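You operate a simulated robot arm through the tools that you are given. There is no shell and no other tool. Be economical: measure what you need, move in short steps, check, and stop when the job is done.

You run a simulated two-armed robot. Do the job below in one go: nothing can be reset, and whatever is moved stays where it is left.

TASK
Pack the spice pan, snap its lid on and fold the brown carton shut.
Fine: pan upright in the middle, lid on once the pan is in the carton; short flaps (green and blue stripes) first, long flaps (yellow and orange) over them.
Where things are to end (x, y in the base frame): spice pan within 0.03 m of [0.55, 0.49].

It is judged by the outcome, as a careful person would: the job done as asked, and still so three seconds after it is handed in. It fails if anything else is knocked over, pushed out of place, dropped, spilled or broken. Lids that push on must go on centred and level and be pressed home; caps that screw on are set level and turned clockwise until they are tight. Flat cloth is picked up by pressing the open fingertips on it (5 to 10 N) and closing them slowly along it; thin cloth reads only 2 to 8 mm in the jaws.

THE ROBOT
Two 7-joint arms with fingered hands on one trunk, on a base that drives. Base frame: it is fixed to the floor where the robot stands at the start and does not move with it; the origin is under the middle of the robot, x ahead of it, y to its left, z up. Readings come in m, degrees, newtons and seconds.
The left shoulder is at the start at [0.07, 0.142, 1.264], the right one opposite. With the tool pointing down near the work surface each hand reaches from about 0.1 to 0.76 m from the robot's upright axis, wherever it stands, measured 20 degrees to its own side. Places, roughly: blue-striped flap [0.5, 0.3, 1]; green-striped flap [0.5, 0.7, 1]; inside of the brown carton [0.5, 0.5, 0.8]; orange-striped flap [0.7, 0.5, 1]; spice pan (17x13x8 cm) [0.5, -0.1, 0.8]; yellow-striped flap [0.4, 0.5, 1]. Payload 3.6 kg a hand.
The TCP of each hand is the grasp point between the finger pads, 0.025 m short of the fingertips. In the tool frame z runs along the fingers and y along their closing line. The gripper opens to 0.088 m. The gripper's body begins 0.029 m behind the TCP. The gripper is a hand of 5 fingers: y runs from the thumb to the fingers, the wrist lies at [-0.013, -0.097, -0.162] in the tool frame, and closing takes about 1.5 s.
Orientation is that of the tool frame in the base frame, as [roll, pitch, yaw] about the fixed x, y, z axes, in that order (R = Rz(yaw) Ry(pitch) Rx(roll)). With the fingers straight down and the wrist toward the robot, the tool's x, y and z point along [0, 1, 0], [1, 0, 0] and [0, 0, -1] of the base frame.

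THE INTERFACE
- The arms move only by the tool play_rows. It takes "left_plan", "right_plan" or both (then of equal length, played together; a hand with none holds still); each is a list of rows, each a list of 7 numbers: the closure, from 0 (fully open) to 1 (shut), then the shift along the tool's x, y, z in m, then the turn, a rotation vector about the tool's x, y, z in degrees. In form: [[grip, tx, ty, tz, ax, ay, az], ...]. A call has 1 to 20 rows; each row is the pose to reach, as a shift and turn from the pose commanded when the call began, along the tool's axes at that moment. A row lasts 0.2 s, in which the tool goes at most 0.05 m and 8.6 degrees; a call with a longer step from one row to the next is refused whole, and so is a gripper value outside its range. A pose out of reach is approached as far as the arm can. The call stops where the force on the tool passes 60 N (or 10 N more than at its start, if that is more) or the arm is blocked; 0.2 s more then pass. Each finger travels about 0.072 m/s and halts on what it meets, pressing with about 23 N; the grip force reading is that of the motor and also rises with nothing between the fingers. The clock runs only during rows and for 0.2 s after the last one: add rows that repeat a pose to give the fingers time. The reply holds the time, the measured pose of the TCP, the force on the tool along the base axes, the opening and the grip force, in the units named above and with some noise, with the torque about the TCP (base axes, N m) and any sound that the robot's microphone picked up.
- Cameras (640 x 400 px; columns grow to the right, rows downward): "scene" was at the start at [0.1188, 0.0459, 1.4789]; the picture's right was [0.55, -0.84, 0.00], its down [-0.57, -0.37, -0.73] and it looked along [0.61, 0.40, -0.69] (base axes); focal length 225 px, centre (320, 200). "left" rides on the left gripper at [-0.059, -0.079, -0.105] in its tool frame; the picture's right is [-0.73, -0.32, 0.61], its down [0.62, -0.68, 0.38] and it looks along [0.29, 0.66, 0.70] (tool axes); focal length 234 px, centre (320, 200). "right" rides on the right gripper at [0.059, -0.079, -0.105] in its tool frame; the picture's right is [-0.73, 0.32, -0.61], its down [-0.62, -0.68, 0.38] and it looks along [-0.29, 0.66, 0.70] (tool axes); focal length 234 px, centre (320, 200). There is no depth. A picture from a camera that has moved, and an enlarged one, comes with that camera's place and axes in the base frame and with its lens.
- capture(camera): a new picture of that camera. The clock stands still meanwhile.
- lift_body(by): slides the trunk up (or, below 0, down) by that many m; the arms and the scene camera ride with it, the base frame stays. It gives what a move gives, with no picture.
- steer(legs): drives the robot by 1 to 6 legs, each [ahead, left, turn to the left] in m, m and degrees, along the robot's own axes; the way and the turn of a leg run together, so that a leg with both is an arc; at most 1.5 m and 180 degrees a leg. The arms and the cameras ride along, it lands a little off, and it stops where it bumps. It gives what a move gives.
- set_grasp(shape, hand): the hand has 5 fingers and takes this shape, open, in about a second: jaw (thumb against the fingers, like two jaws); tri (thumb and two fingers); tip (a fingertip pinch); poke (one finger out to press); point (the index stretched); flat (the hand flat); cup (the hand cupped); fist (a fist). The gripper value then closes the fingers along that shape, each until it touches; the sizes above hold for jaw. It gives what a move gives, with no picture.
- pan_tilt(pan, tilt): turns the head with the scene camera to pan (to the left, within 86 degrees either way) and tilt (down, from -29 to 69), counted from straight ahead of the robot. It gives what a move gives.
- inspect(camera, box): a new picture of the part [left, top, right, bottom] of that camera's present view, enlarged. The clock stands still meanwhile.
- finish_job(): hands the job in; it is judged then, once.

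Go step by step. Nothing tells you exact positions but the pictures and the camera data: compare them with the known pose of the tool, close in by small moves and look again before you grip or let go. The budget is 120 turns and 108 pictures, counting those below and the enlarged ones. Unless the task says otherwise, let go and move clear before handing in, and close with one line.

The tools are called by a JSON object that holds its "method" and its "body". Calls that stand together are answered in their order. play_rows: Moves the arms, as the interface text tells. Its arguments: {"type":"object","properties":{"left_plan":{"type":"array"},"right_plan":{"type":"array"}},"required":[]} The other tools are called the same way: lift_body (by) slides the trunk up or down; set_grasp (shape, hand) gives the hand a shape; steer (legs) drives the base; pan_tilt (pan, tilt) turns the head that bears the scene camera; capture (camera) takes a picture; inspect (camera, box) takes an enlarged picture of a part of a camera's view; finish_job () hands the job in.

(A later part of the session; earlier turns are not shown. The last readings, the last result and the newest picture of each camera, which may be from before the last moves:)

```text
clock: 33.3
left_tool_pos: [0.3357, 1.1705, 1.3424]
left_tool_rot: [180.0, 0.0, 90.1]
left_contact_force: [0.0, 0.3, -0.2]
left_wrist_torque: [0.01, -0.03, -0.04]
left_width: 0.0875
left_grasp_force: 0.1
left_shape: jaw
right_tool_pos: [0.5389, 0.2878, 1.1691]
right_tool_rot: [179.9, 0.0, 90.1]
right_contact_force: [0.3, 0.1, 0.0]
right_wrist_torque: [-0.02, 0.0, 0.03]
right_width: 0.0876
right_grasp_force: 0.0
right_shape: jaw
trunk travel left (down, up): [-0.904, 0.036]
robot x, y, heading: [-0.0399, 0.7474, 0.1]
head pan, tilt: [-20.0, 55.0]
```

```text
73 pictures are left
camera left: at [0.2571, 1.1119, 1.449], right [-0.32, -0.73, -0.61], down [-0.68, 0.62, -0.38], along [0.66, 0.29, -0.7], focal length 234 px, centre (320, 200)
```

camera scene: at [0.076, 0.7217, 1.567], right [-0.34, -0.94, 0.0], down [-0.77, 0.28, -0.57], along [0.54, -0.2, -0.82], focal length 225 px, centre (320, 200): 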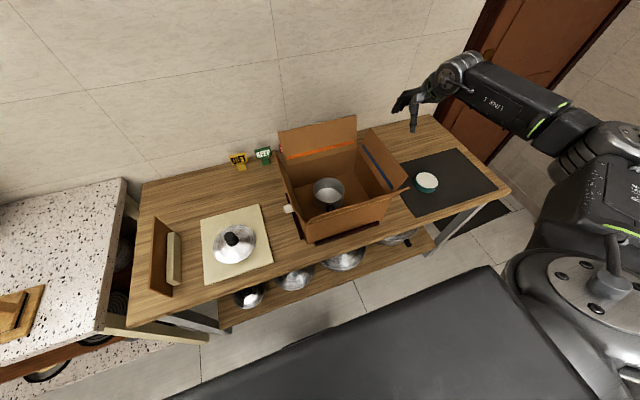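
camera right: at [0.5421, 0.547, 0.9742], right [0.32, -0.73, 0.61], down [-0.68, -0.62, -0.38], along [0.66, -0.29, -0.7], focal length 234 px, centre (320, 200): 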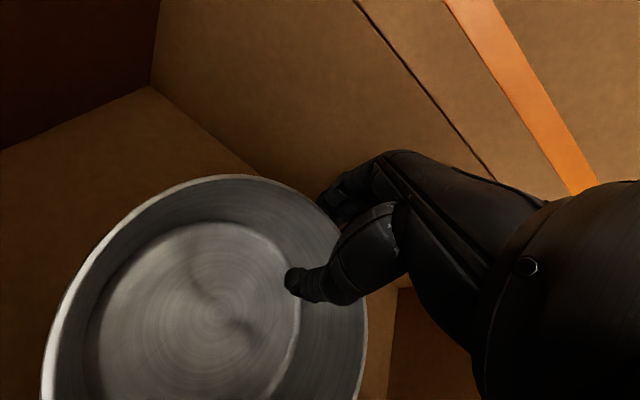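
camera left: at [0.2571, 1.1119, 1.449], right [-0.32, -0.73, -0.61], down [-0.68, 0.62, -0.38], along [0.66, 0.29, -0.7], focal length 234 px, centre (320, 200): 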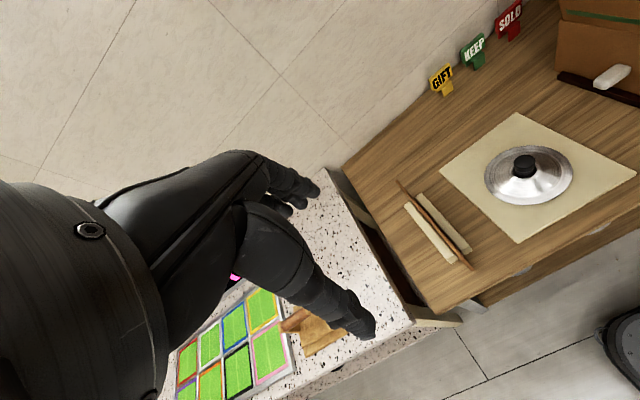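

{"method": "inspect", "body": {"camera": "scene", "box": [260, 110, 420, 250]}}

{"method": "inspect", "body": {"camera": "scene", "box": [180, 190, 300, 290]}}

{"method": "inspect", "body": {"camera": "left", "box": [440, 100, 640, 240]}}

```text
2.86 times, centred on (340, 180) of scene
camera zoom: at [0.076, 0.7217, 1.567], right [-0.34, -0.94, 0.0], down [-0.77, 0.28, -0.57], along [0.54, -0.2, -0.82], focal length 644 px, centre (263, 257)
```

zoom: 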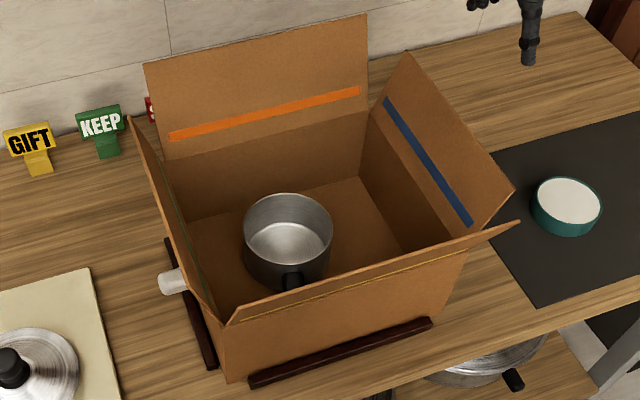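

```text
4.00 times, centred on (240, 240) of scene
camera zoom: at [0.076, 0.7217, 1.567], right [-0.34, -0.94, 0.0], down [-0.77, 0.28, -0.57], along [0.54, -0.2, -0.82], focal length 901 px, centre (640, 40)
```

zoom: 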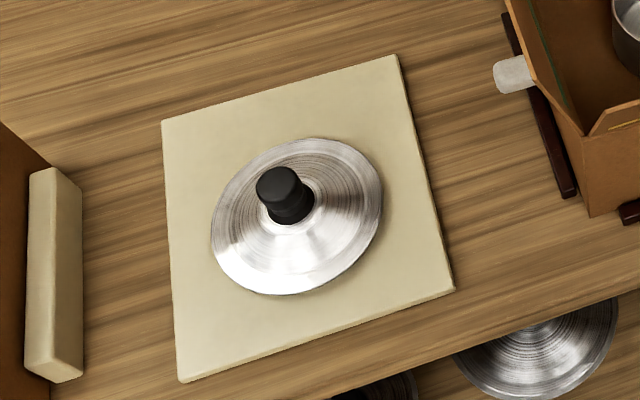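

```text
2.86 times, centred on (540, 170) of left
camera zoom: at [0.2571, 1.1119, 1.449], right [-0.32, -0.73, -0.61], down [-0.68, 0.62, -0.38], along [0.66, 0.29, -0.7], focal length 669 px, centre (-309, 286)
```

zoom: 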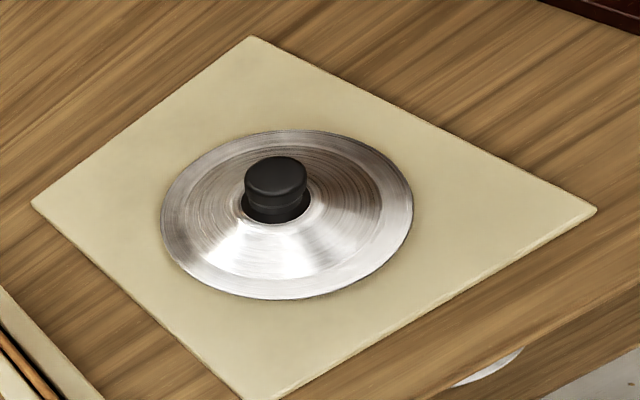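

The pan stands upright near (0.55, 0.50) inside the carton and the lid lies at about (0.495, 0.891) with its knob up. Now I bring the left hand above the knob.

{"method": "play_rows", "body": {"left_plan": [[0, -0.035, 0.02, 0, 0, 0, 0], [0, -0.07, 0.04, 0, 0, 0, 0], [0, -0.105, 0.06, 0, 0, 0, 0], [0, -0.14, 0.08, 0, 0, 0, 0], [0, -0.175, 0.1, 0, 0, 0, 0], [0, -0.21, 0.12, 0.02, 0, 0, 0], [0, -0.245, 0.14, 0.05, 0, 0, 0], [0, -0.279, 0.16, 0.08, 0, 0, 0], [0, -0.279, 0.16, 0.12, 0, 0, 0], [0, -0.279, 0.16, 0.16, 0, 0, 0], [0, -0.279, 0.16, 0.2, 0, 0, 0], [0, -0.279, 0.16, 0.24, 0, 0, 0], [0, -0.279, 0.16, 0.28, 0, 0, 0], [0, -0.279, 0.16, 0.32, 0, 0, 0], [0, -0.279, 0.16, 0.36, 0, 0, 0], [0, -0.279, 0.16, 0.36, 0, 0, 0]]}}

{"method": "pan_tilt", "body": {"pan": 15, "tilt": 55}}

{"method": "inspect", "body": {"camera": "scene", "box": [240, 120, 440, 270]}}

{"method": "capture", "body": {"camera": "left"}}

```text
refused: row 7 steps farther than a row can; nothing moved
```

```text
clock: 34.4
left_tool_pos: [0.3357, 1.1696, 1.3437]
left_tool_rot: [-180.0, 0.0, 90.1]
left_contact_force: [-0.4, -0.5, 0.0]
left_wrist_torque: [0.0, -0.02, -0.01]
left_width: 0.0877
left_grasp_force: 0.1
left_shape: jaw
right_tool_pos: [0.5389, 0.2886, 1.1695]
right_tool_rot: [180.0, 0.0, 90.0]
right_contact_force: [-0.6, 0.1, 0.2]
right_wrist_torque: [0.0, 0.0, 0.03]
right_width: 0.0878
right_grasp_force: 0.1
right_shape: jaw
trunk travel left (down, up): [-0.904, 0.036]
robot x, y, heading: [-0.0405, 0.7425, 0.0]
head pan, tilt: [15.0, 55.0]
```

```text
2.67 times, centred on (340, 195) of scene
camera zoom: at [0.0785, 0.7657, 1.567], right [0.26, -0.97, 0.0], down [-0.79, -0.21, -0.57], along [0.55, 0.15, -0.82], focal length 601 px, centre (267, 213)
```

zoom: 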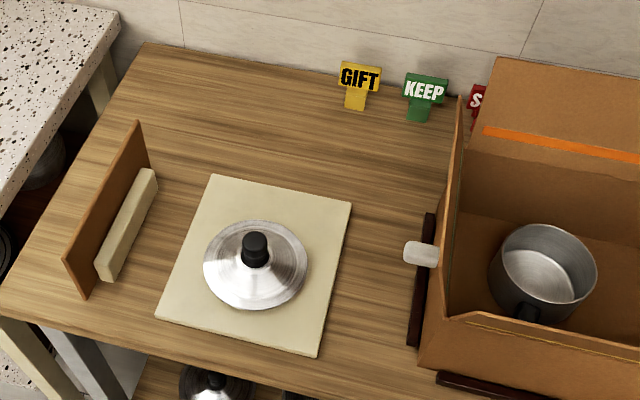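

```text
68 pictures are left
camera left: at [0.2576, 1.1126, 1.4486], right [-0.32, -0.73, -0.61], down [-0.68, 0.62, -0.38], along [0.66, 0.29, -0.7], focal length 234 px, centre (320, 200)
```

left: 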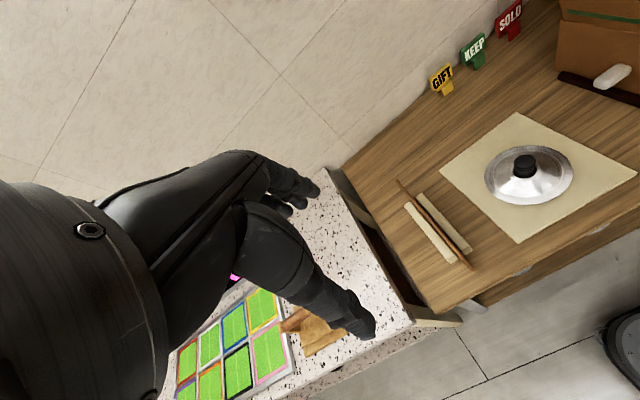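

The lid is at about (0.493, 0.893) with the knob top near z 0.88. One row was too long, so I resend the left-hand move in shorter steps.

{"method": "play_rows", "body": {"left_plan": [[0, -0.035, 0.02, 0, 0, 0, 0], [0, -0.07, 0.04, 0, 0, 0, 0], [0, -0.105, 0.06, 0, 0, 0, 0], [0, -0.14, 0.08, 0, 0, 0, 0], [0, -0.175, 0.1, 0, 0, 0, 0], [0, -0.21, 0.12, 0.01, 0, 0, 0], [0, -0.245, 0.14, 0.03, 0, 0, 0], [0, -0.277, 0.157, 0.05, 0, 0, 0], [0, -0.277, 0.157, 0.09, 0, 0, 0], [0, -0.277, 0.157, 0.135, 0, 0, 0], [0, -0.277, 0.157, 0.18, 0, 0, 0], [0, -0.277, 0.157, 0.225, 0, 0, 0], [0, -0.277, 0.157, 0.27, 0, 0, 0], [0, -0.277, 0.157, 0.315, 0, 0, 0], [0, -0.277, 0.157, 0.36, 0, 0, 0], [0, -0.277, 0.157, 0.36, 0, 0, 0]]}}

{"method": "inspect", "body": {"camera": "scene", "box": [240, 120, 440, 270]}}

{"method": "capture", "body": {"camera": "left"}}

```text
clock: 37.8
left_tool_pos: [0.4662, 0.9416, 1.0589]
left_tool_rot: [-179.9, 0.1, 90.0]
left_contact_force: [0.4, -0.8, -0.5]
left_wrist_torque: [-0.02, -0.02, -0.03]
left_width: 0.0878
left_grasp_force: 0.1
left_shape: jaw
left hand out of reach, approached as far as the arm can: row 13, 14, 15, 16
right_tool_pos: [0.541, 0.2893, 1.1688]
right_tool_rot: [-179.9, 0.0, 90.0]
right_contact_force: [-0.9, 0.0, -0.1]
right_wrist_torque: [0.0, 0.02, -0.03]
right_width: 0.0879
right_grasp_force: 0.1
right_shape: jaw
trunk travel left (down, up): [-0.904, 0.036]
robot x, y, heading: [-0.0434, 0.7443, 0.1]
head pan, tilt: [15.0, 55.0]
```

```text
2.67 times, centred on (340, 195) of scene
camera zoom: at [0.0783, 0.7656, 1.567], right [0.26, -0.97, 0.0], down [-0.79, -0.21, -0.57], along [0.55, 0.15, -0.82], focal length 601 px, centre (267, 213)
```

zoom: 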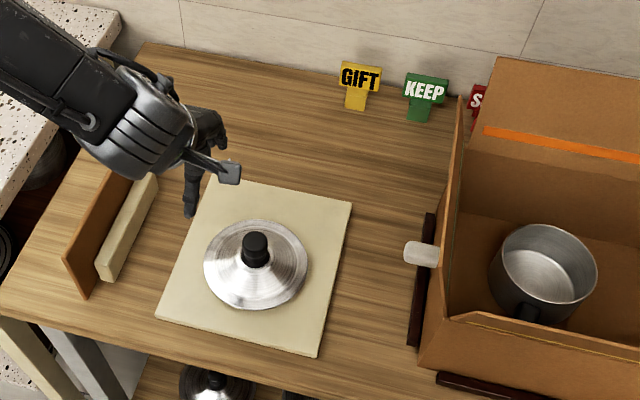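

```text
66 pictures are left
camera left: at [0.3877, 0.8827, 1.164], right [-0.32, -0.73, -0.61], down [-0.68, 0.62, -0.38], along [0.66, 0.29, -0.7], focal length 234 px, centre (320, 200)
```

left: 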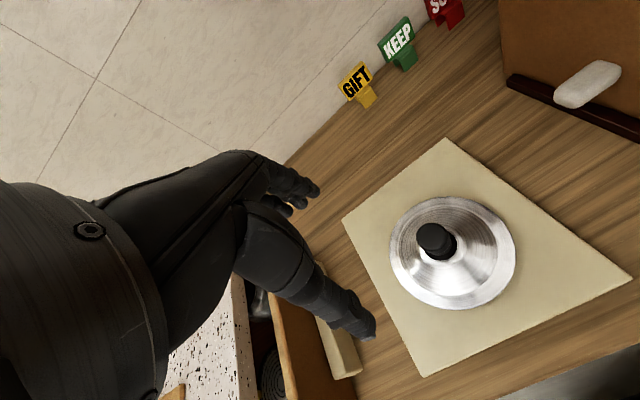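

The left hand stopped short, likely because the trunk is too high. I raise the right hand and bring the trunk back down to about its starting height.

{"method": "play_rows", "body": {"right_plan": [[0, 0, 0, -0.04, 0, 0, 0], [0, 0, 0, -0.08, 0, 0, 0], [0, 0, 0, -0.12, 0, 0, 0], [0, 0, -0.03, -0.14, 0, 0, 0]], "left_plan": [[0, 0, 0, -0.04, 0, 0, 0], [0, 0, 0, -0.08, 0, 0, 0], [0, 0, 0, -0.12, 0, 0, 0], [0, 0, 0, -0.16, 0, 0, 0]]}}

{"method": "lift_body", "body": {"by": -0.104}}

```text
clock: 38.8
left_tool_pos: [0.4624, 0.9406, 1.2229]
left_tool_rot: [180.0, 0.1, 90.1]
left_contact_force: [-0.9, 0.1, -0.2]
left_wrist_torque: [0.02, 0.01, 0.01]
left_width: 0.0881
left_grasp_force: 0.1
left_shape: jaw
right_tool_pos: [0.5061, 0.2869, 1.3104]
right_tool_rot: [179.9, 0.1, 90.0]
right_contact_force: [-0.6, 0.8, -0.1]
right_wrist_torque: [0.0, -0.04, 0.03]
right_width: 0.088
right_grasp_force: 0.2
right_shape: jaw
trunk travel left (down, up): [-0.904, 0.036]
robot x, y, heading: [-0.0393, 0.7481, -0.0]
head pan, tilt: [15.0, 55.0]
```

```text
clock: 40.1
left_tool_pos: [0.4653, 0.9428, 1.1177]
left_tool_rot: [180.0, 0.0, 90.1]
left_contact_force: [0.0, 0.5, -0.5]
left_wrist_torque: [0.0, 0.03, -0.01]
left_width: 0.0882
left_grasp_force: 0.1
left_shape: jaw
right_tool_pos: [0.5106, 0.2893, 1.2053]
right_tool_rot: [-179.9, 0.0, 90.0]
right_contact_force: [0.1, 0.0, -0.4]
right_wrist_torque: [0.0, -0.01, 0.01]
right_width: 0.088
right_grasp_force: 0.1
right_shape: jaw
trunk travel left (down, up): [-0.8, 0.14]
robot x, y, heading: [-0.0418, 0.7449, 0.1]
head pan, tilt: [15.0, 55.0]
```

Now the left hand moves over the knob and down to just above it.

{"method": "play_rows", "body": {"left_plan": [[0, -0.025, 0.014, 0, 0, 0, 0], [0, -0.05, 0.028, 0, 0, 0, 0], [0, -0.05, 0.028, 0.04, 0, 0, 0], [0, -0.05, 0.028, 0.08, 0, 0, 0], [0, -0.05, 0.028, 0.12, 0, 0, 0], [0, -0.05, 0.028, 0.15, 0, 0, 0], [0, -0.05, 0.028, 0.15, 0, 0, 0]]}}

{"method": "inspect", "body": {"camera": "scene", "box": [240, 120, 440, 270]}}

{"method": "capture", "body": {"camera": "left"}}

```text
clock: 41.7
left_tool_pos: [0.4825, 0.9101, 0.9876]
left_tool_rot: [-180.0, -0.2, 90.1]
left_contact_force: [0.2, -0.4, 0.3]
left_wrist_torque: [-0.01, -0.01, -0.01]
left_width: 0.088
left_grasp_force: 0.1
left_shape: jaw
left hand out of reach, approached as far as the arm can: row 5, 6, 7
right_tool_pos: [0.5112, 0.2881, 1.205]
right_tool_rot: [-179.9, 0.1, 90.0]
right_contact_force: [-0.9, -0.3, 0.8]
right_wrist_torque: [0.0, -0.02, 0.02]
right_width: 0.0877
right_grasp_force: 0.0
right_shape: jaw
trunk travel left (down, up): [-0.8, 0.14]
robot x, y, heading: [-0.0422, 0.7479, 0.2]
head pan, tilt: [15.0, 55.0]
```

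```text
2.67 times, centred on (340, 195) of scene
camera zoom: at [0.0788, 0.7652, 1.4629], right [0.26, -0.97, 0.0], down [-0.79, -0.21, -0.57], along [0.55, 0.15, -0.82], focal length 601 px, centre (267, 213)
```

zoom: 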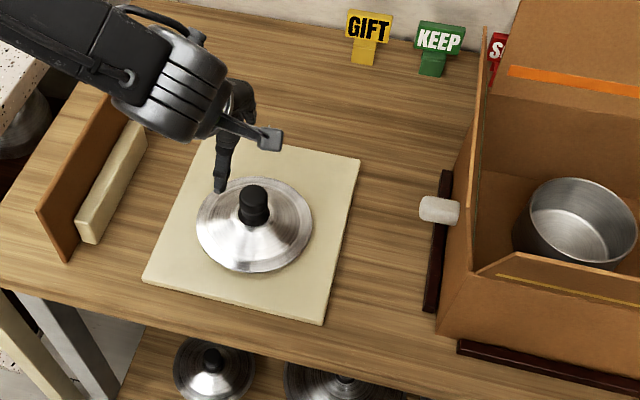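

```text
64 pictures are left
camera left: at [0.4048, 0.8519, 1.0922], right [-0.32, -0.73, -0.61], down [-0.68, 0.62, -0.38], along [0.66, 0.29, -0.7], focal length 234 px, centre (320, 200)
```

left: 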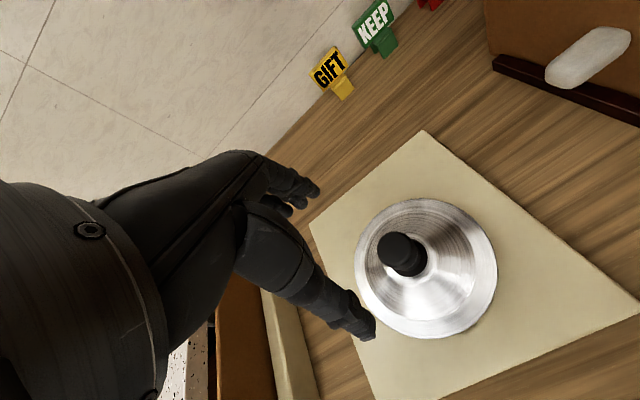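

The left arm seems to be in an awkward posture for this spot. I raise it, drive the base right and forward so the lid lies more to its own side, and then approach again.

{"method": "play_rows", "body": {"left_plan": [[0, 0, 0, -0.04, 0, 0, 0], [0, 0.03, 0, -0.08, 0, 0, 0], [0, 0.06, 0, -0.12, 0, 0, 0], [0, 0.1, 0, -0.15, 0, 0, 0], [0, 0.13, 0, -0.18, 0, 0, 0]]}}

{"method": "steer", "body": {"legs": [[0.04, -0.15, 0]]}}

```text
clock: 42.9
left_tool_pos: [0.4806, 1.0416, 1.1673]
left_tool_rot: [179.9, 0.1, 90.1]
left_contact_force: [-0.6, 0.3, 0.3]
left_wrist_torque: [-0.02, 0.01, -0.02]
left_width: 0.0878
left_grasp_force: 0.0
left_shape: jaw
right_tool_pos: [0.509, 0.2886, 1.2055]
right_tool_rot: [-180.0, 0.1, 90.0]
right_contact_force: [-1.5, 0.4, -0.1]
right_wrist_torque: [-0.01, -0.01, 0.03]
right_width: 0.0878
right_grasp_force: 0.0
right_shape: jaw
trunk travel left (down, up): [-0.8, 0.14]
robot x, y, heading: [-0.0452, 0.7477, 0.2]
head pan, tilt: [15.0, 55.0]
```

```text
clock: 44.3
left_tool_pos: [0.5227, 0.8941, 1.1677]
left_tool_rot: [-180.0, 0.1, 90.3]
left_contact_force: [-0.3, 0.9, 0.2]
left_wrist_torque: [0.0, 0.0, -0.01]
left_width: 0.0878
left_grasp_force: 0.0
left_shape: jaw
right_tool_pos: [0.5516, 0.1426, 1.2059]
right_tool_rot: [180.0, 0.1, 90.2]
right_contact_force: [-0.9, 0.4, -0.1]
right_wrist_torque: [-0.02, 0.01, 0.0]
right_width: 0.0876
right_grasp_force: 0.1
right_shape: jaw
trunk travel left (down, up): [-0.8, 0.14]
robot x, y, heading: [0.0022, 0.5954, 0.1]
head pan, tilt: [15.0, 55.0]
```

Now the hand moves to x 0.493 and down over the knob, stopping above it.

{"method": "play_rows", "body": {"left_plan": [[0, 0, -0.015, 0.02, 0, 0, 0], [0, 0, -0.03, 0.05, 0, 0, 0], [0, 0, -0.03, 0.09, 0, 0, 0], [0, 0, -0.03, 0.13, 0, 0, 0], [0, 0, -0.03, 0.17, 0, 0, 0], [0, 0, -0.03, 0.205, 0, 0, 0], [0, 0, -0.03, 0.205, 0, 0, 0]]}}

{"method": "pan_tilt", "body": {"pan": 30, "tilt": 50}}

{"method": "capture", "body": {"camera": "scene"}}

{"method": "capture", "body": {"camera": "left"}}

```text
clock: 45.9
left_tool_pos: [0.4928, 0.8917, 0.9603]
left_tool_rot: [180.0, -0.1, 90.2]
left_contact_force: [0.1, 0.8, -0.3]
left_wrist_torque: [0.02, 0.01, 0.0]
left_width: 0.0878
left_grasp_force: 0.1
left_shape: jaw
right_tool_pos: [0.5505, 0.1411, 1.2055]
right_tool_rot: [-180.0, -0.1, 90.2]
right_contact_force: [-0.2, -0.3, 0.0]
right_wrist_torque: [0.01, 0.01, 0.0]
right_width: 0.0877
right_grasp_force: 0.1
right_shape: jaw
trunk travel left (down, up): [-0.8, 0.14]
robot x, y, heading: [-0.0034, 0.598, 0.0]
head pan, tilt: [15.0, 55.0]
```

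```text
clock: 46.7
left_tool_pos: [0.4937, 0.8908, 0.9599]
left_tool_rot: [179.9, 0.0, 90.2]
left_contact_force: [0.4, 0.0, 0.6]
left_wrist_torque: [0.01, -0.01, 0.02]
left_width: 0.0879
left_grasp_force: 0.0
left_shape: jaw
right_tool_pos: [0.5522, 0.1395, 1.2048]
right_tool_rot: [179.9, -0.1, 90.3]
right_contact_force: [-0.6, 1.1, -0.1]
right_wrist_torque: [0.01, 0.0, 0.02]
right_width: 0.0876
right_grasp_force: 0.0
right_shape: jaw
trunk travel left (down, up): [-0.8, 0.14]
robot x, y, heading: [-0.0031, 0.5921, 0.2]
head pan, tilt: [30.0, 50.0]
```

```text
63 pictures are left
camera scene: at [0.1157, 0.6358, 1.4695], right [0.5, -0.86, 0.0], down [-0.66, -0.39, -0.64], along [0.56, 0.32, -0.77], focal length 225 px, centre (320, 200)
```

scene: 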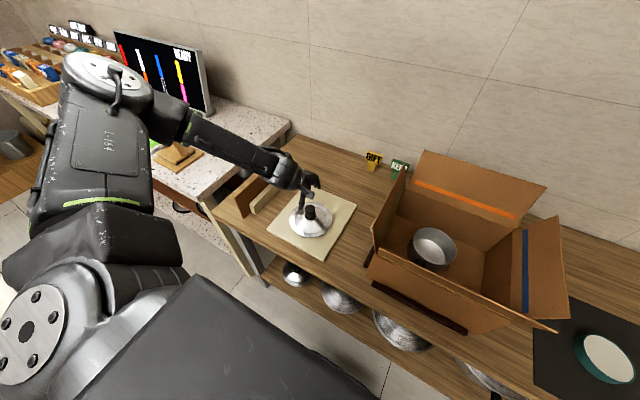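

```text
62 pictures are left
camera left: at [0.4154, 0.8334, 1.065], right [-0.32, -0.73, -0.61], down [-0.68, 0.62, -0.38], along [0.66, 0.29, -0.7], focal length 234 px, centre (320, 200)
```

left: 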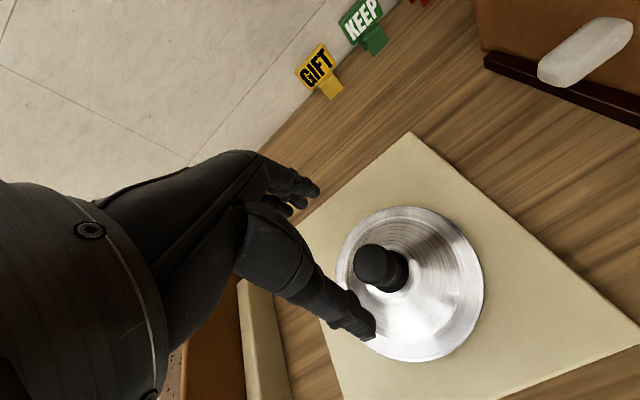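

The knob is at about (0.492, 0.888), right below the hand. I lower over it, grip side open, until the pads surround the knob.

{"method": "play_rows", "body": {"left_plan": [[0, -0.003, -0.001, 0.03, 0, 0, 0], [0, -0.003, -0.001, 0.055, 0, 0, 0], [0, -0.003, -0.001, 0.07, 0, 0, 0], [0, -0.003, -0.001, 0.08, 0, 0, 0], [0, -0.003, -0.001, 0.09, 0, 0, 0], [0, -0.003, -0.001, 0.09, 0, 0, 0]]}}

{"method": "inspect", "body": {"camera": "scene", "box": [260, 160, 380, 260]}}

{"method": "capture", "body": {"camera": "left"}}

```text
clock: 48.1
left_tool_pos: [0.4863, 0.8943, 0.9036]
left_tool_rot: [-180.0, 0.1, 90.2]
left_contact_force: [0.0, -0.5, 0.2]
left_wrist_torque: [-0.01, 0.0, 0.02]
left_width: 0.088
left_grasp_force: 0.1
left_shape: jaw
left hand out of reach, approached as far as the arm can: row 3, 4, 5, 6
right_tool_pos: [0.5524, 0.1404, 1.2058]
right_tool_rot: [179.9, 0.0, 90.1]
right_contact_force: [-0.7, 0.1, 0.8]
right_wrist_torque: [-0.05, -0.02, -0.02]
right_width: 0.0877
right_grasp_force: 0.2
right_shape: jaw
trunk travel left (down, up): [-0.8, 0.14]
robot x, y, heading: [-0.0021, 0.5956, 0.0]
head pan, tilt: [30.0, 50.0]
```

```text
4.00 times, centred on (320, 210) of scene
camera zoom: at [0.1154, 0.6362, 1.4695], right [0.5, -0.86, 0.0], down [-0.66, -0.39, -0.64], along [0.56, 0.32, -0.77], focal length 901 px, centre (320, 160)
```

zoom: 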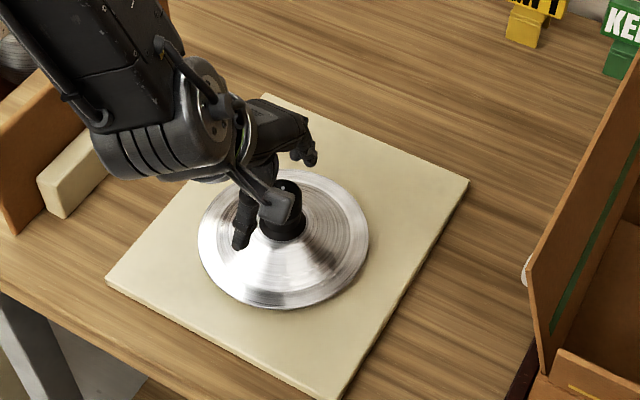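

```text
60 pictures are left
camera left: at [0.4086, 0.8359, 1.0078], right [-0.32, -0.73, -0.61], down [-0.68, 0.62, -0.38], along [0.66, 0.29, -0.7], focal length 234 px, centre (320, 200)
```

left: 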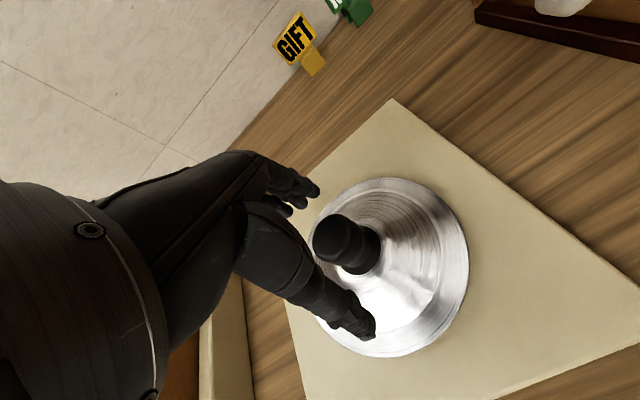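

The arm is at its limit, so I lower the trunk slightly for the last few centimetres and then correct sideways.

{"method": "lift_body", "body": {"by": -0.034}}

{"method": "play_rows", "body": {"left_plan": [[0, -0.006, 0.006, 0, 0, 0, 0], [0, -0.006, 0.006, 0, 0, 0, 0]]}}

{"method": "inspect", "body": {"camera": "scene", "box": [260, 160, 380, 260]}}

{"method": "capture", "body": {"camera": "left"}}

```text
clock: 48.9
left_tool_pos: [0.4862, 0.8944, 0.8694]
left_tool_rot: [-180.0, 0.0, 90.2]
left_contact_force: [0.1, 0.0, -0.4]
left_wrist_torque: [0.01, 0.0, 0.0]
left_width: 0.0879
left_grasp_force: 0.0
left_shape: jaw
right_tool_pos: [0.5522, 0.1401, 1.1723]
right_tool_rot: [-180.0, 0.0, 90.1]
right_contact_force: [-0.4, 0.7, -1.5]
right_wrist_torque: [-0.04, -0.02, -0.02]
right_width: 0.0878
right_grasp_force: 0.0
right_shape: jaw
trunk travel left (down, up): [-0.766, 0.174]
robot x, y, heading: [-0.0035, 0.5935, 0.5]
head pan, tilt: [30.0, 50.0]
```

```text
clock: 49.5
left_tool_pos: [0.4915, 0.8892, 0.8722]
left_tool_rot: [-180.0, 0.0, 90.2]
left_contact_force: [0.6, -0.7, -0.4]
left_wrist_torque: [-0.02, -0.01, 0.02]
left_width: 0.0877
left_grasp_force: 0.0
left_shape: jaw
right_tool_pos: [0.5523, 0.1399, 1.1711]
right_tool_rot: [180.0, 0.1, 90.1]
right_contact_force: [0.0, -0.5, -0.9]
right_wrist_torque: [0.02, 0.0, 0.02]
right_width: 0.0874
right_grasp_force: 0.1
right_shape: jaw
trunk travel left (down, up): [-0.766, 0.174]
robot x, y, heading: [0.0021, 0.5974, 0.3]
head pan, tilt: [30.0, 50.0]
```

```text
4.00 times, centred on (320, 210) of scene
camera zoom: at [0.1155, 0.636, 1.4355], right [0.5, -0.86, 0.0], down [-0.66, -0.39, -0.64], along [0.56, 0.32, -0.77], focal length 901 px, centre (320, 160)
```

zoom: 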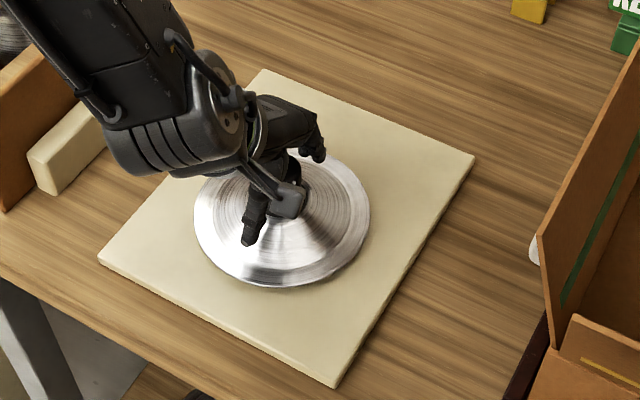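

```text
58 pictures are left
camera left: at [0.4139, 0.8306, 0.9766], right [-0.32, -0.73, -0.61], down [-0.68, 0.62, -0.38], along [0.66, 0.29, -0.7], focal length 234 px, centre (320, 200)
```

left: 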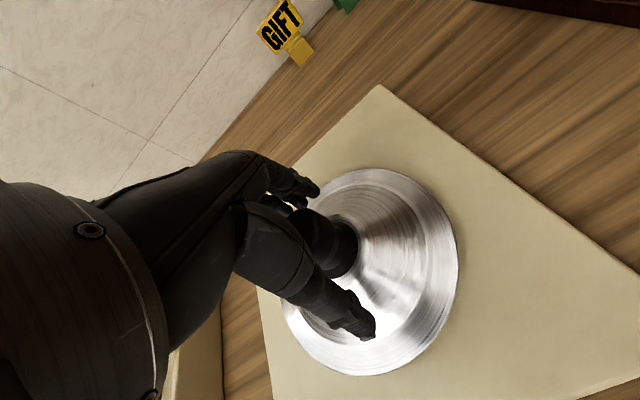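

The knob is between thumb and fingers. I close on it.

{"method": "play_rows", "body": {"left_plan": [[0.3, 0, 0, 0, 0, 0, 0], [0.5, 0, 0, 0, 0, 0, 0], [0.6, 0, 0, 0, 0, 0, 0], [0.7, 0, 0, 0, 0, 0, 0], [0.85, 0, 0, 0, 0, 0, 0], [1, 0, 0, 0, 0, 0, 0], [1, 0, 0, 0, 0, 0, 0], [1, 0, 0, 0, 0, 0, 0], [1, 0, 0, 0, 0, 0, 0]]}}

{"method": "capture", "body": {"camera": "left"}}

```text
clock: 51.5
left_tool_pos: [0.4922, 0.8899, 0.8731]
left_tool_rot: [-180.0, 0.0, 90.2]
left_contact_force: [0.6, -0.9, 0.4]
left_wrist_torque: [0.0, 0.01, 0.01]
left_width: 0.027
left_grasp_force: 22.8
left_shape: jaw
right_tool_pos: [0.5508, 0.1401, 1.1712]
right_tool_rot: [-180.0, 0.0, 90.2]
right_contact_force: [-0.1, 0.5, -0.1]
right_wrist_torque: [-0.01, 0.0, -0.01]
right_width: 0.0875
right_grasp_force: 0.2
right_shape: jaw
trunk travel left (down, up): [-0.766, 0.174]
robot x, y, heading: [0.0005, 0.5928, 0.2]
head pan, tilt: [30.0, 50.0]
```

```text
57 pictures are left
camera left: at [0.4141, 0.8305, 0.9765], right [-0.32, -0.73, -0.61], down [-0.68, 0.62, -0.38], along [0.66, 0.29, -0.7], focal length 234 px, centre (320, 200)
```

left: 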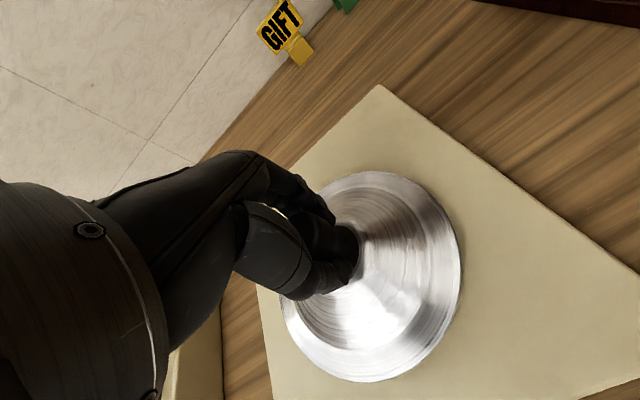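

Gripped at 27 mm on the knob. I lift the lid above flap height.

{"method": "play_rows", "body": {"left_plan": [[1, 0, 0, -0.01, 0, 0, 0], [1, 0, 0, -0.025, 0, 0, 0], [1, 0, 0, -0.05, 0, 0, 0], [1, 0, 0, -0.08, 0, 0, 0], [1, 0, 0, -0.11, 0, 0, 0], [1, 0, 0, -0.14, 0, 0, 0], [1, 0, 0, -0.17, 0, 0, 0], [1, 0, 0, -0.2, 0, 0, 0], [1, 0, 0, -0.23, 0, 0, 0], [1, 0, 0, -0.26, 0, 0, 0], [1, 0, 0, -0.29, 0, 0, 0], [1, 0, 0, -0.3, 0, 0, 0], [1, 0, 0, -0.3, 0, 0, 0]]}}

{"method": "capture", "body": {"camera": "left"}}

{"method": "capture", "body": {"camera": "scene"}}

```text
clock: 54.3
left_tool_pos: [0.4924, 0.8883, 1.1695]
left_tool_rot: [180.0, 0.0, 90.2]
left_contact_force: [-0.7, -0.2, -1.1]
left_wrist_torque: [0.01, 0.01, -0.02]
left_width: 0.0263
left_grasp_force: 23.6
left_shape: jaw
right_tool_pos: [0.5524, 0.1391, 1.1705]
right_tool_rot: [-180.0, -0.1, 90.2]
right_contact_force: [-0.6, 1.2, 0.2]
right_wrist_torque: [0.0, -0.01, 0.04]
right_width: 0.0875
right_grasp_force: 0.1
right_shape: jaw
trunk travel left (down, up): [-0.766, 0.174]
robot x, y, heading: [-0.0012, 0.5979, 0.1]
head pan, tilt: [30.0, 50.0]
```

```text
56 pictures are left
camera left: at [0.4148, 0.8297, 1.2736], right [-0.32, -0.73, -0.61], down [-0.68, 0.62, -0.38], along [0.66, 0.29, -0.7], focal length 234 px, centre (320, 200)
```

left: 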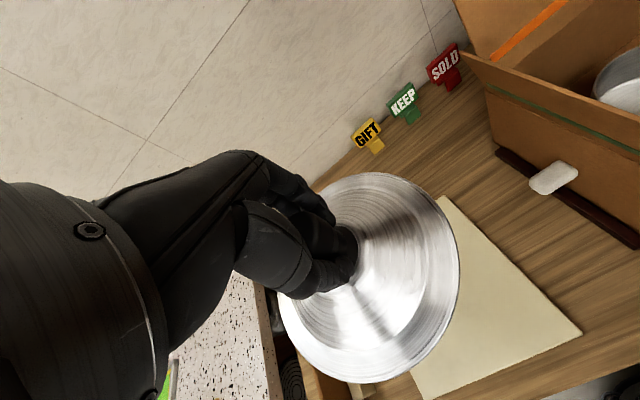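

```text
55 pictures are left
camera scene: at [0.1159, 0.636, 1.4354], right [0.5, -0.86, 0.0], down [-0.66, -0.39, -0.64], along [0.56, 0.32, -0.77], focal length 225 px, centre (320, 200)
```

scene: 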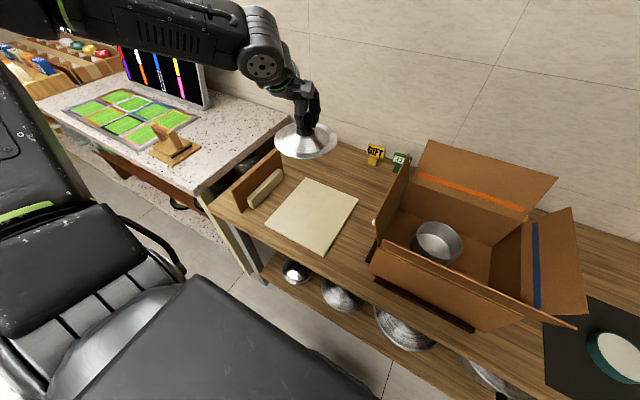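

The lid hangs level from the knob. I drive right so that it comes over the carton.

{"method": "steer", "body": {"legs": [[0, -0.385, 0]]}}

{"method": "pan_tilt", "body": {"pan": 25, "tilt": 50}}

{"method": "capture", "body": {"camera": "scene"}}

{"method": "capture", "body": {"camera": "left"}}

```text
clock: 56.7
left_tool_pos: [0.4935, 0.5099, 1.1683]
left_tool_rot: [180.0, 0.0, 90.4]
left_contact_force: [-0.6, 0.1, -0.7]
left_wrist_torque: [0.01, -0.01, 0.02]
left_width: 0.0265
left_grasp_force: 22.3
left_shape: jaw
right_tool_pos: [0.5556, -0.2373, 1.172]
right_tool_rot: [-179.9, 0.1, 90.4]
right_contact_force: [0.3, 0.1, -0.1]
right_wrist_torque: [0.0, -0.02, -0.04]
right_width: 0.0879
right_grasp_force: 0.1
right_shape: jaw
trunk travel left (down, up): [-0.766, 0.174]
robot x, y, heading: [0.0025, 0.2191, 0.4]
head pan, tilt: [30.0, 50.0]
```

```text
clock: 57.3
left_tool_pos: [0.493, 0.5097, 1.1699]
left_tool_rot: [-180.0, 0.0, 90.3]
left_contact_force: [0.6, 0.0, -0.7]
left_wrist_torque: [-0.02, 0.01, -0.03]
left_width: 0.0266
left_grasp_force: 22.4
left_shape: jaw
right_tool_pos: [0.5563, -0.239, 1.1704]
right_tool_rot: [180.0, 0.0, 90.4]
right_contact_force: [0.3, 0.9, -0.2]
right_wrist_torque: [-0.01, -0.02, 0.01]
right_width: 0.0879
right_grasp_force: 0.1
right_shape: jaw
trunk travel left (down, up): [-0.766, 0.174]
robot x, y, heading: [-0.001, 0.2148, 0.4]
head pan, tilt: [25.0, 50.0]
```

```text
54 pictures are left
camera scene: at [0.1208, 0.2501, 1.4355], right [0.43, -0.9, 0.0], down [-0.69, -0.33, -0.64], along [0.58, 0.28, -0.77], focal length 225 px, centre (320, 200)
```

scene: 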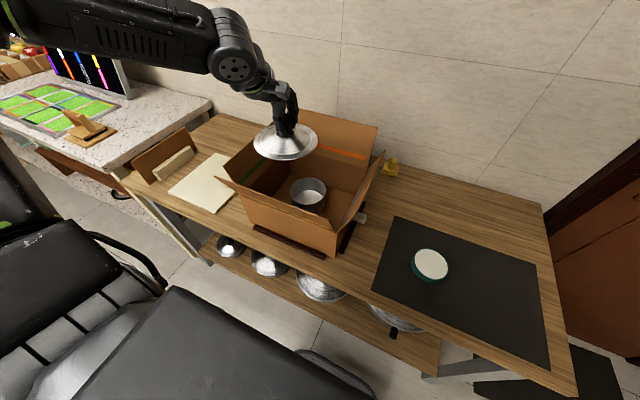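

```text
53 pictures are left
camera left: at [0.4161, 0.4507, 1.2735], right [-0.32, -0.73, -0.61], down [-0.69, 0.62, -0.38], along [0.65, 0.29, -0.7], focal length 234 px, centre (320, 200)
```

left: 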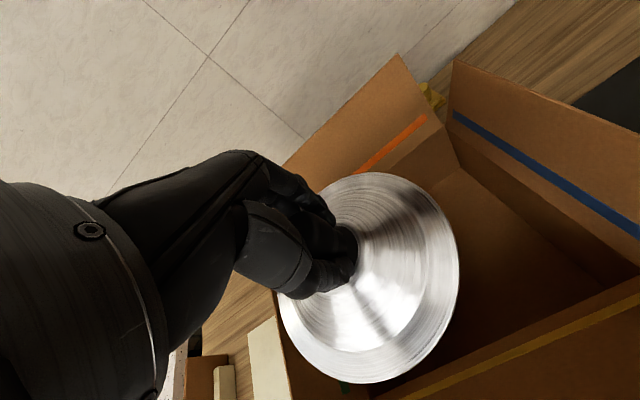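

The lid is over the carton. I enlarge the pan to measure its rim centre from this stance.

{"method": "inspect", "body": {"camera": "scene", "box": [240, 110, 400, 250]}}

```text
2.86 times, centred on (320, 180) of scene
camera zoom: at [0.1208, 0.2501, 1.4355], right [0.43, -0.9, 0.0], down [-0.69, -0.33, -0.64], along [0.58, 0.28, -0.77], focal length 644 px, centre (320, 257)
```

zoom: 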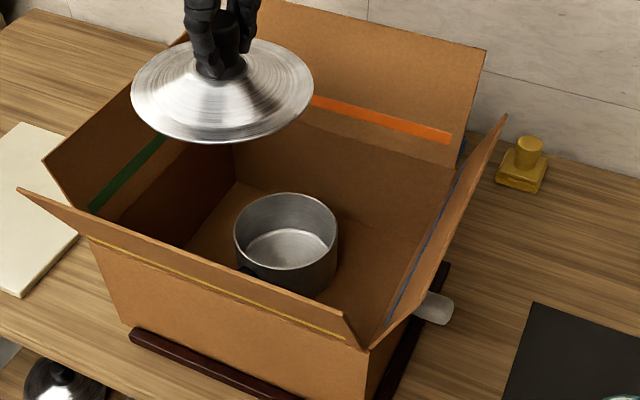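

The pan rim is around (0.555, 0.505). I bring the lid over it and down to about 3 cm above the rim for a close comparison.

{"method": "play_rows", "body": {"left_plan": [[1, -0.002, 0.02, 0, 0, 0, 0], [1, -0.004, 0.04, 0, 0, 0, 0], [1, -0.006, 0.06, 0, 0, 0, 0], [1, -0.006, 0.06, 0.03, 0, 0, 0], [1, -0.006, 0.06, 0.06, 0, 0, 0], [1, -0.006, 0.06, 0.09, 0, 0, 0], [1, -0.006, 0.06, 0.12, 0, 0, 0], [1, -0.006, 0.06, 0.15, 0, 0, 0], [1, -0.006, 0.06, 0.175, 0, 0, 0], [1, -0.006, 0.06, 0.19, 0, 0, 0], [1, -0.006, 0.06, 0.19, 0, 0, 0]]}}

{"method": "inspect", "body": {"camera": "scene", "box": [260, 110, 400, 230]}}

{"method": "capture", "body": {"camera": "left"}}

```text
clock: 59.7
left_tool_pos: [0.5542, 0.5038, 0.9785]
left_tool_rot: [180.0, -0.1, 90.3]
left_contact_force: [0.2, -0.3, -0.4]
left_wrist_torque: [-0.01, 0.0, -0.03]
left_width: 0.0262
left_grasp_force: 22.9
left_shape: jaw
right_tool_pos: [0.5544, -0.239, 1.1714]
right_tool_rot: [-180.0, 0.1, 90.4]
right_contact_force: [0.1, 0.3, -0.9]
right_wrist_torque: [-0.02, 0.0, 0.05]
right_width: 0.0879
right_grasp_force: 0.0
right_shape: jaw
trunk travel left (down, up): [-0.766, 0.174]
robot x, y, heading: [0.0033, 0.2187, 0.7]
head pan, tilt: [25.0, 50.0]
```

```text
3.33 times, centred on (330, 170) of scene
camera zoom: at [0.1207, 0.2502, 1.4355], right [0.43, -0.9, 0.0], down [-0.69, -0.33, -0.64], along [0.58, 0.28, -0.77], focal length 751 px, centre (287, 300)
```

zoom: 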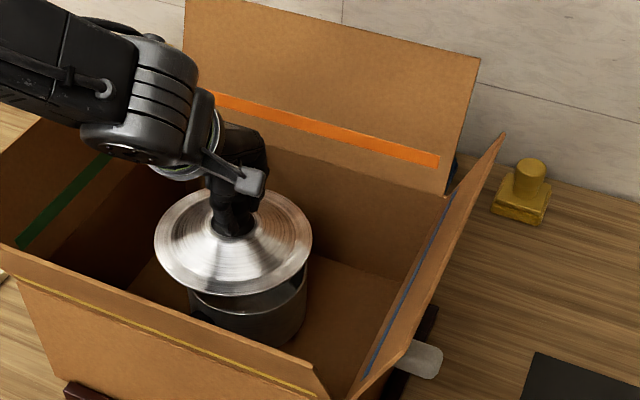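

```text
50 pictures are left
camera left: at [0.4763, 0.4457, 1.0832], right [-0.32, -0.73, -0.61], down [-0.69, 0.62, -0.38], along [0.65, 0.29, -0.7], focal length 234 px, centre (320, 200)
```

left: 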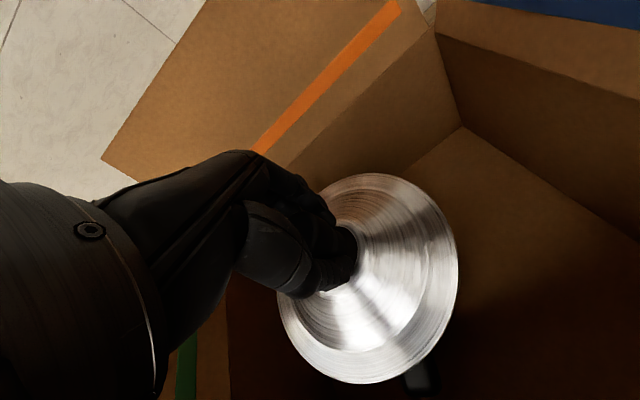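

The lid sits about 12 mm too far left over the pan. I shift it and lower slightly, then compare again.

{"method": "play_rows", "body": {"left_plan": [[1, -0.006, 0.001, 0, 0, 0, 0], [1, -0.012, 0.002, 0.008, 0, 0, 0], [1, -0.012, 0.002, 0.016, 0, 0, 0], [1, -0.012, 0.002, 0.016, 0, 0, 0]]}}

{"method": "inspect", "body": {"camera": "scene", "box": [290, 140, 370, 210]}}

```text
clock: 60.7
left_tool_pos: [0.5569, 0.4909, 0.9632]
left_tool_rot: [180.0, 0.1, 90.4]
left_contact_force: [0.0, 0.3, -0.7]
left_wrist_torque: [0.02, -0.03, -0.03]
left_width: 0.0262
left_grasp_force: 22.7
left_shape: jaw
right_tool_pos: [0.5555, -0.2391, 1.1719]
right_tool_rot: [-180.0, 0.0, 90.4]
right_contact_force: [-0.7, -0.2, -0.1]
right_wrist_torque: [-0.03, -0.01, 0.03]
right_width: 0.0876
right_grasp_force: 0.0
right_shape: jaw
trunk travel left (down, up): [-0.766, 0.174]
robot x, y, heading: [0.0034, 0.217, 0.2]
head pan, tilt: [25.0, 50.0]
```

```text
5.71 times, centred on (330, 175) of scene
camera zoom: at [0.1208, 0.2503, 1.4355], right [0.43, -0.9, 0.0], down [-0.69, -0.33, -0.64], along [0.58, 0.28, -0.77], focal length 1287 px, centre (263, 343)
```

zoom: 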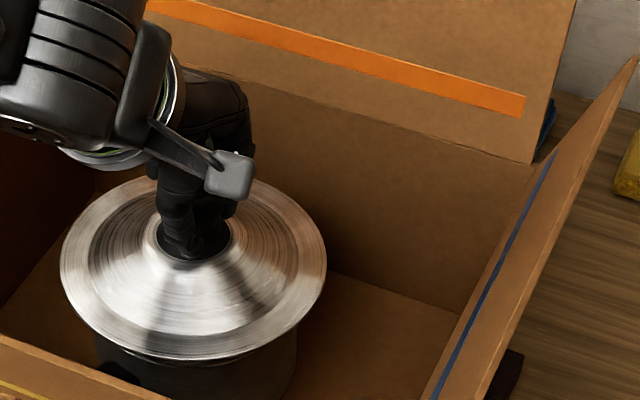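

The lid now looks concentric with the pan. I lower in small steps to feel for contact.

{"method": "play_rows", "body": {"left_plan": [[1, 0, 0, 0.005, 0, 0, 0], [1, 0, 0, 0.01, 0, 0, 0], [1, 0, 0, 0.015, 0, 0, 0], [1, 0, 0, 0.018, 0, 0, 0], [1, 0, 0, 0.018, 0, 0, 0]]}}

{"method": "inspect", "body": {"camera": "scene", "box": [290, 140, 370, 210]}}

```text
clock: 61.9
left_tool_pos: [0.5562, 0.4931, 0.9445]
left_tool_rot: [-180.0, 0.0, 90.3]
left_contact_force: [-0.3, -0.7, -0.9]
left_wrist_torque: [0.01, 0.01, 0.02]
left_width: 0.0264
left_grasp_force: 22.9
left_shape: jaw
right_tool_pos: [0.5559, -0.2393, 1.1719]
right_tool_rot: [180.0, 0.1, 90.4]
right_contact_force: [0.0, -0.4, 0.1]
right_wrist_torque: [0.01, 0.03, -0.02]
right_width: 0.0877
right_grasp_force: 0.1
right_shape: jaw
trunk travel left (down, up): [-0.766, 0.174]
robot x, y, heading: [0.0042, 0.2166, 0.4]
head pan, tilt: [25.0, 50.0]
```

```text
5.71 times, centred on (330, 175) of scene
camera zoom: at [0.1209, 0.2504, 1.4355], right [0.43, -0.9, 0.0], down [-0.69, -0.33, -0.64], along [0.58, 0.28, -0.77], focal length 1287 px, centre (263, 343)
```

zoom: 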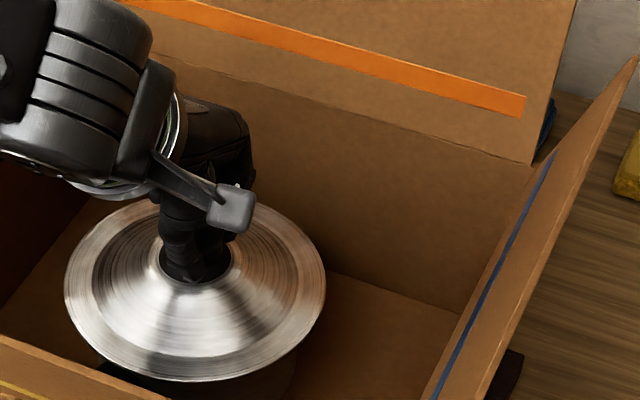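

No contact yet; I continue downward in small steps.

{"method": "play_rows", "body": {"left_plan": [[1, 0, 0, 0.003, 0, 0, 0], [1, 0, 0, 0.006, 0, 0, 0], [1, 0, 0, 0.009, 0, 0, 0], [1, 0, 0, 0.009, 0, 0, 0]]}}

```text
clock: 62.9
left_tool_pos: [0.5558, 0.4923, 0.9352]
left_tool_rot: [-180.0, 0.0, 90.4]
left_contact_force: [0.3, 0.3, -0.9]
left_wrist_torque: [-0.01, -0.02, 0.01]
left_width: 0.0263
left_grasp_force: 22.9
left_shape: jaw
right_tool_pos: [0.5546, -0.2375, 1.1704]
right_tool_rot: [-180.0, 0.0, 90.4]
right_contact_force: [-0.3, -0.9, 0.8]
right_wrist_torque: [0.04, -0.01, -0.01]
right_width: 0.0876
right_grasp_force: 0.0
right_shape: jaw
trunk travel left (down, up): [-0.766, 0.174]
robot x, y, heading: [-0.001, 0.2139, 0.4]
head pan, tilt: [25.0, 50.0]
```

{"method": "play_rows", "body": {"left_plan": [[1, 0, 0, 0.003, 0, 0, 0], [1, 0, 0, 0.005, 0, 0, 0], [1, 0, 0, 0.005, 0, 0, 0]]}}

{"method": "inspect", "body": {"camera": "scene", "box": [290, 140, 370, 210]}}

{"method": "inspect", "body": {"camera": "left", "box": [240, 150, 520, 400]}}

```text
clock: 63.7
left_tool_pos: [0.5547, 0.4922, 0.9321]
left_tool_rot: [179.8, 0.0, 90.4]
left_contact_force: [2.4, 3.5, 14.6]
left_wrist_torque: [0.02, -0.03, -0.03]
left_width: 0.0275
left_grasp_force: 23.1
left_shape: jaw
right_tool_pos: [0.5545, -0.2381, 1.1724]
right_tool_rot: [179.9, 0.0, 90.3]
right_contact_force: [0.3, -0.6, 0.2]
right_wrist_torque: [0.0, -0.01, -0.01]
right_width: 0.0874
right_grasp_force: 0.0
right_shape: jaw
trunk travel left (down, up): [-0.766, 0.174]
robot x, y, heading: [0.0043, 0.2149, 0.4]
head pan, tilt: [25.0, 50.0]
```

```text
5.71 times, centred on (330, 175) of scene
camera zoom: at [0.1193, 0.2503, 1.4358], right [0.43, -0.9, 0.0], down [-0.69, -0.33, -0.64], along [0.58, 0.28, -0.77], focal length 1287 px, centre (263, 343)
```

zoom: 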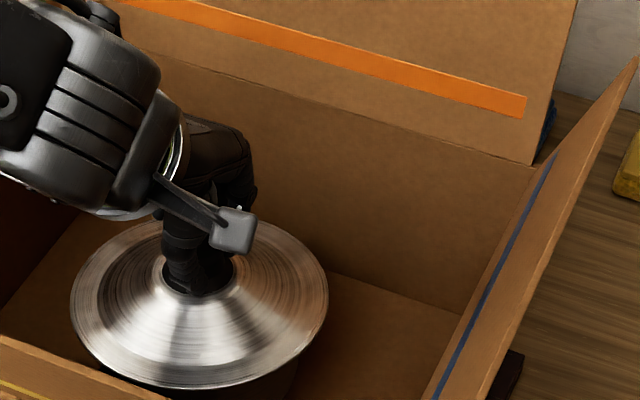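

```text
1.60 times, centred on (380, 275) of left
camera zoom: at [0.4777, 0.4332, 1.0364], right [-0.32, -0.73, -0.61], down [-0.68, 0.62, -0.39], along [0.66, 0.29, -0.69], focal length 375 px, centre (224, 80)
```

zoom: 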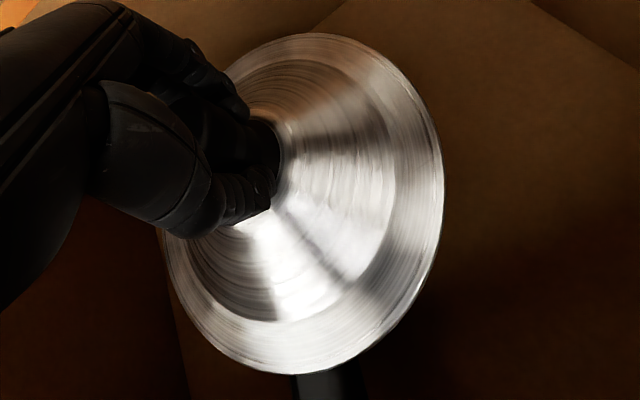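

Contact at z 0.931, with a sideways reaction toward +x and +y and the picture agreeing that the pan's centre lies a few mm that way. I lift a little, shift 5 mm each way and set down again.

{"method": "play_rows", "body": {"left_plan": [[1, 0, 0, -0.006, 0, 0, 0], [1, 0.003, 0.003, -0.008, 0, 0, 0], [1, 0.005, 0.005, -0.008, 0, 0, 0], [1, 0.005, 0.005, -0.004, 0, 0, 0], [1, 0.005, 0.005, -0.002, 0, 0, 0], [1, 0.005, 0.005, 0, 0, 0, 0], [1, 0.005, 0.005, 0, 0, 0, 0]]}}

{"method": "inspect", "body": {"camera": "scene", "box": [290, 140, 370, 210]}}

```text
clock: 65.3
left_tool_pos: [0.5615, 0.4976, 0.9304]
left_tool_rot: [-179.9, -0.1, 90.4]
left_contact_force: [0.1, 0.2, -0.6]
left_wrist_torque: [0.0, 0.02, -0.02]
left_width: 0.0271
left_grasp_force: 23.1
left_shape: jaw
right_tool_pos: [0.5557, -0.2392, 1.1713]
right_tool_rot: [-180.0, 0.0, 90.5]
right_contact_force: [-0.6, -0.2, 0.2]
right_wrist_torque: [-0.01, 0.05, 0.02]
right_width: 0.0877
right_grasp_force: 0.0
right_shape: jaw
trunk travel left (down, up): [-0.766, 0.174]
robot x, y, heading: [0.0012, 0.2158, 0.5]
head pan, tilt: [25.0, 50.0]
```

```text
5.71 times, centred on (330, 175) of scene
camera zoom: at [0.121, 0.2504, 1.4354], right [0.43, -0.9, 0.0], down [-0.69, -0.33, -0.64], along [0.58, 0.28, -0.77], focal length 1287 px, centre (263, 343)
```

zoom: 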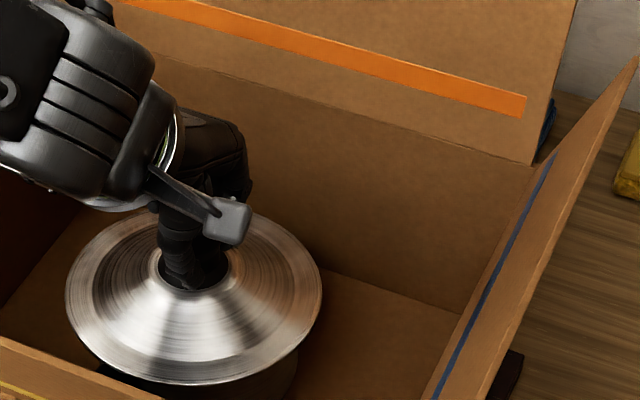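

There is no contact at the same height now, so the centring is better. I keep lowering gently.

{"method": "play_rows", "body": {"left_plan": [[1, 0, 0, 0.002, 0, 0, 0], [1, 0, 0, 0.004, 0, 0, 0], [1, 0, 0, 0.004, 0, 0, 0]]}}

```text
clock: 66.1
left_tool_pos: [0.561, 0.4971, 0.9275]
left_tool_rot: [179.9, -0.1, 90.3]
left_contact_force: [2.1, 1.4, 5.8]
left_wrist_torque: [0.08, -0.19, -0.01]
left_width: 0.0271
left_grasp_force: 22.7
left_shape: jaw
right_tool_pos: [0.5552, -0.2384, 1.1708]
right_tool_rot: [179.9, 0.0, 90.4]
right_contact_force: [0.9, 0.0, 0.3]
right_wrist_torque: [0.0, 0.02, 0.0]
right_width: 0.0876
right_grasp_force: 0.0
right_shape: jaw
trunk travel left (down, up): [-0.766, 0.174]
robot x, y, heading: [0.003, 0.2168, 0.5]
head pan, tilt: [25.0, 50.0]
```

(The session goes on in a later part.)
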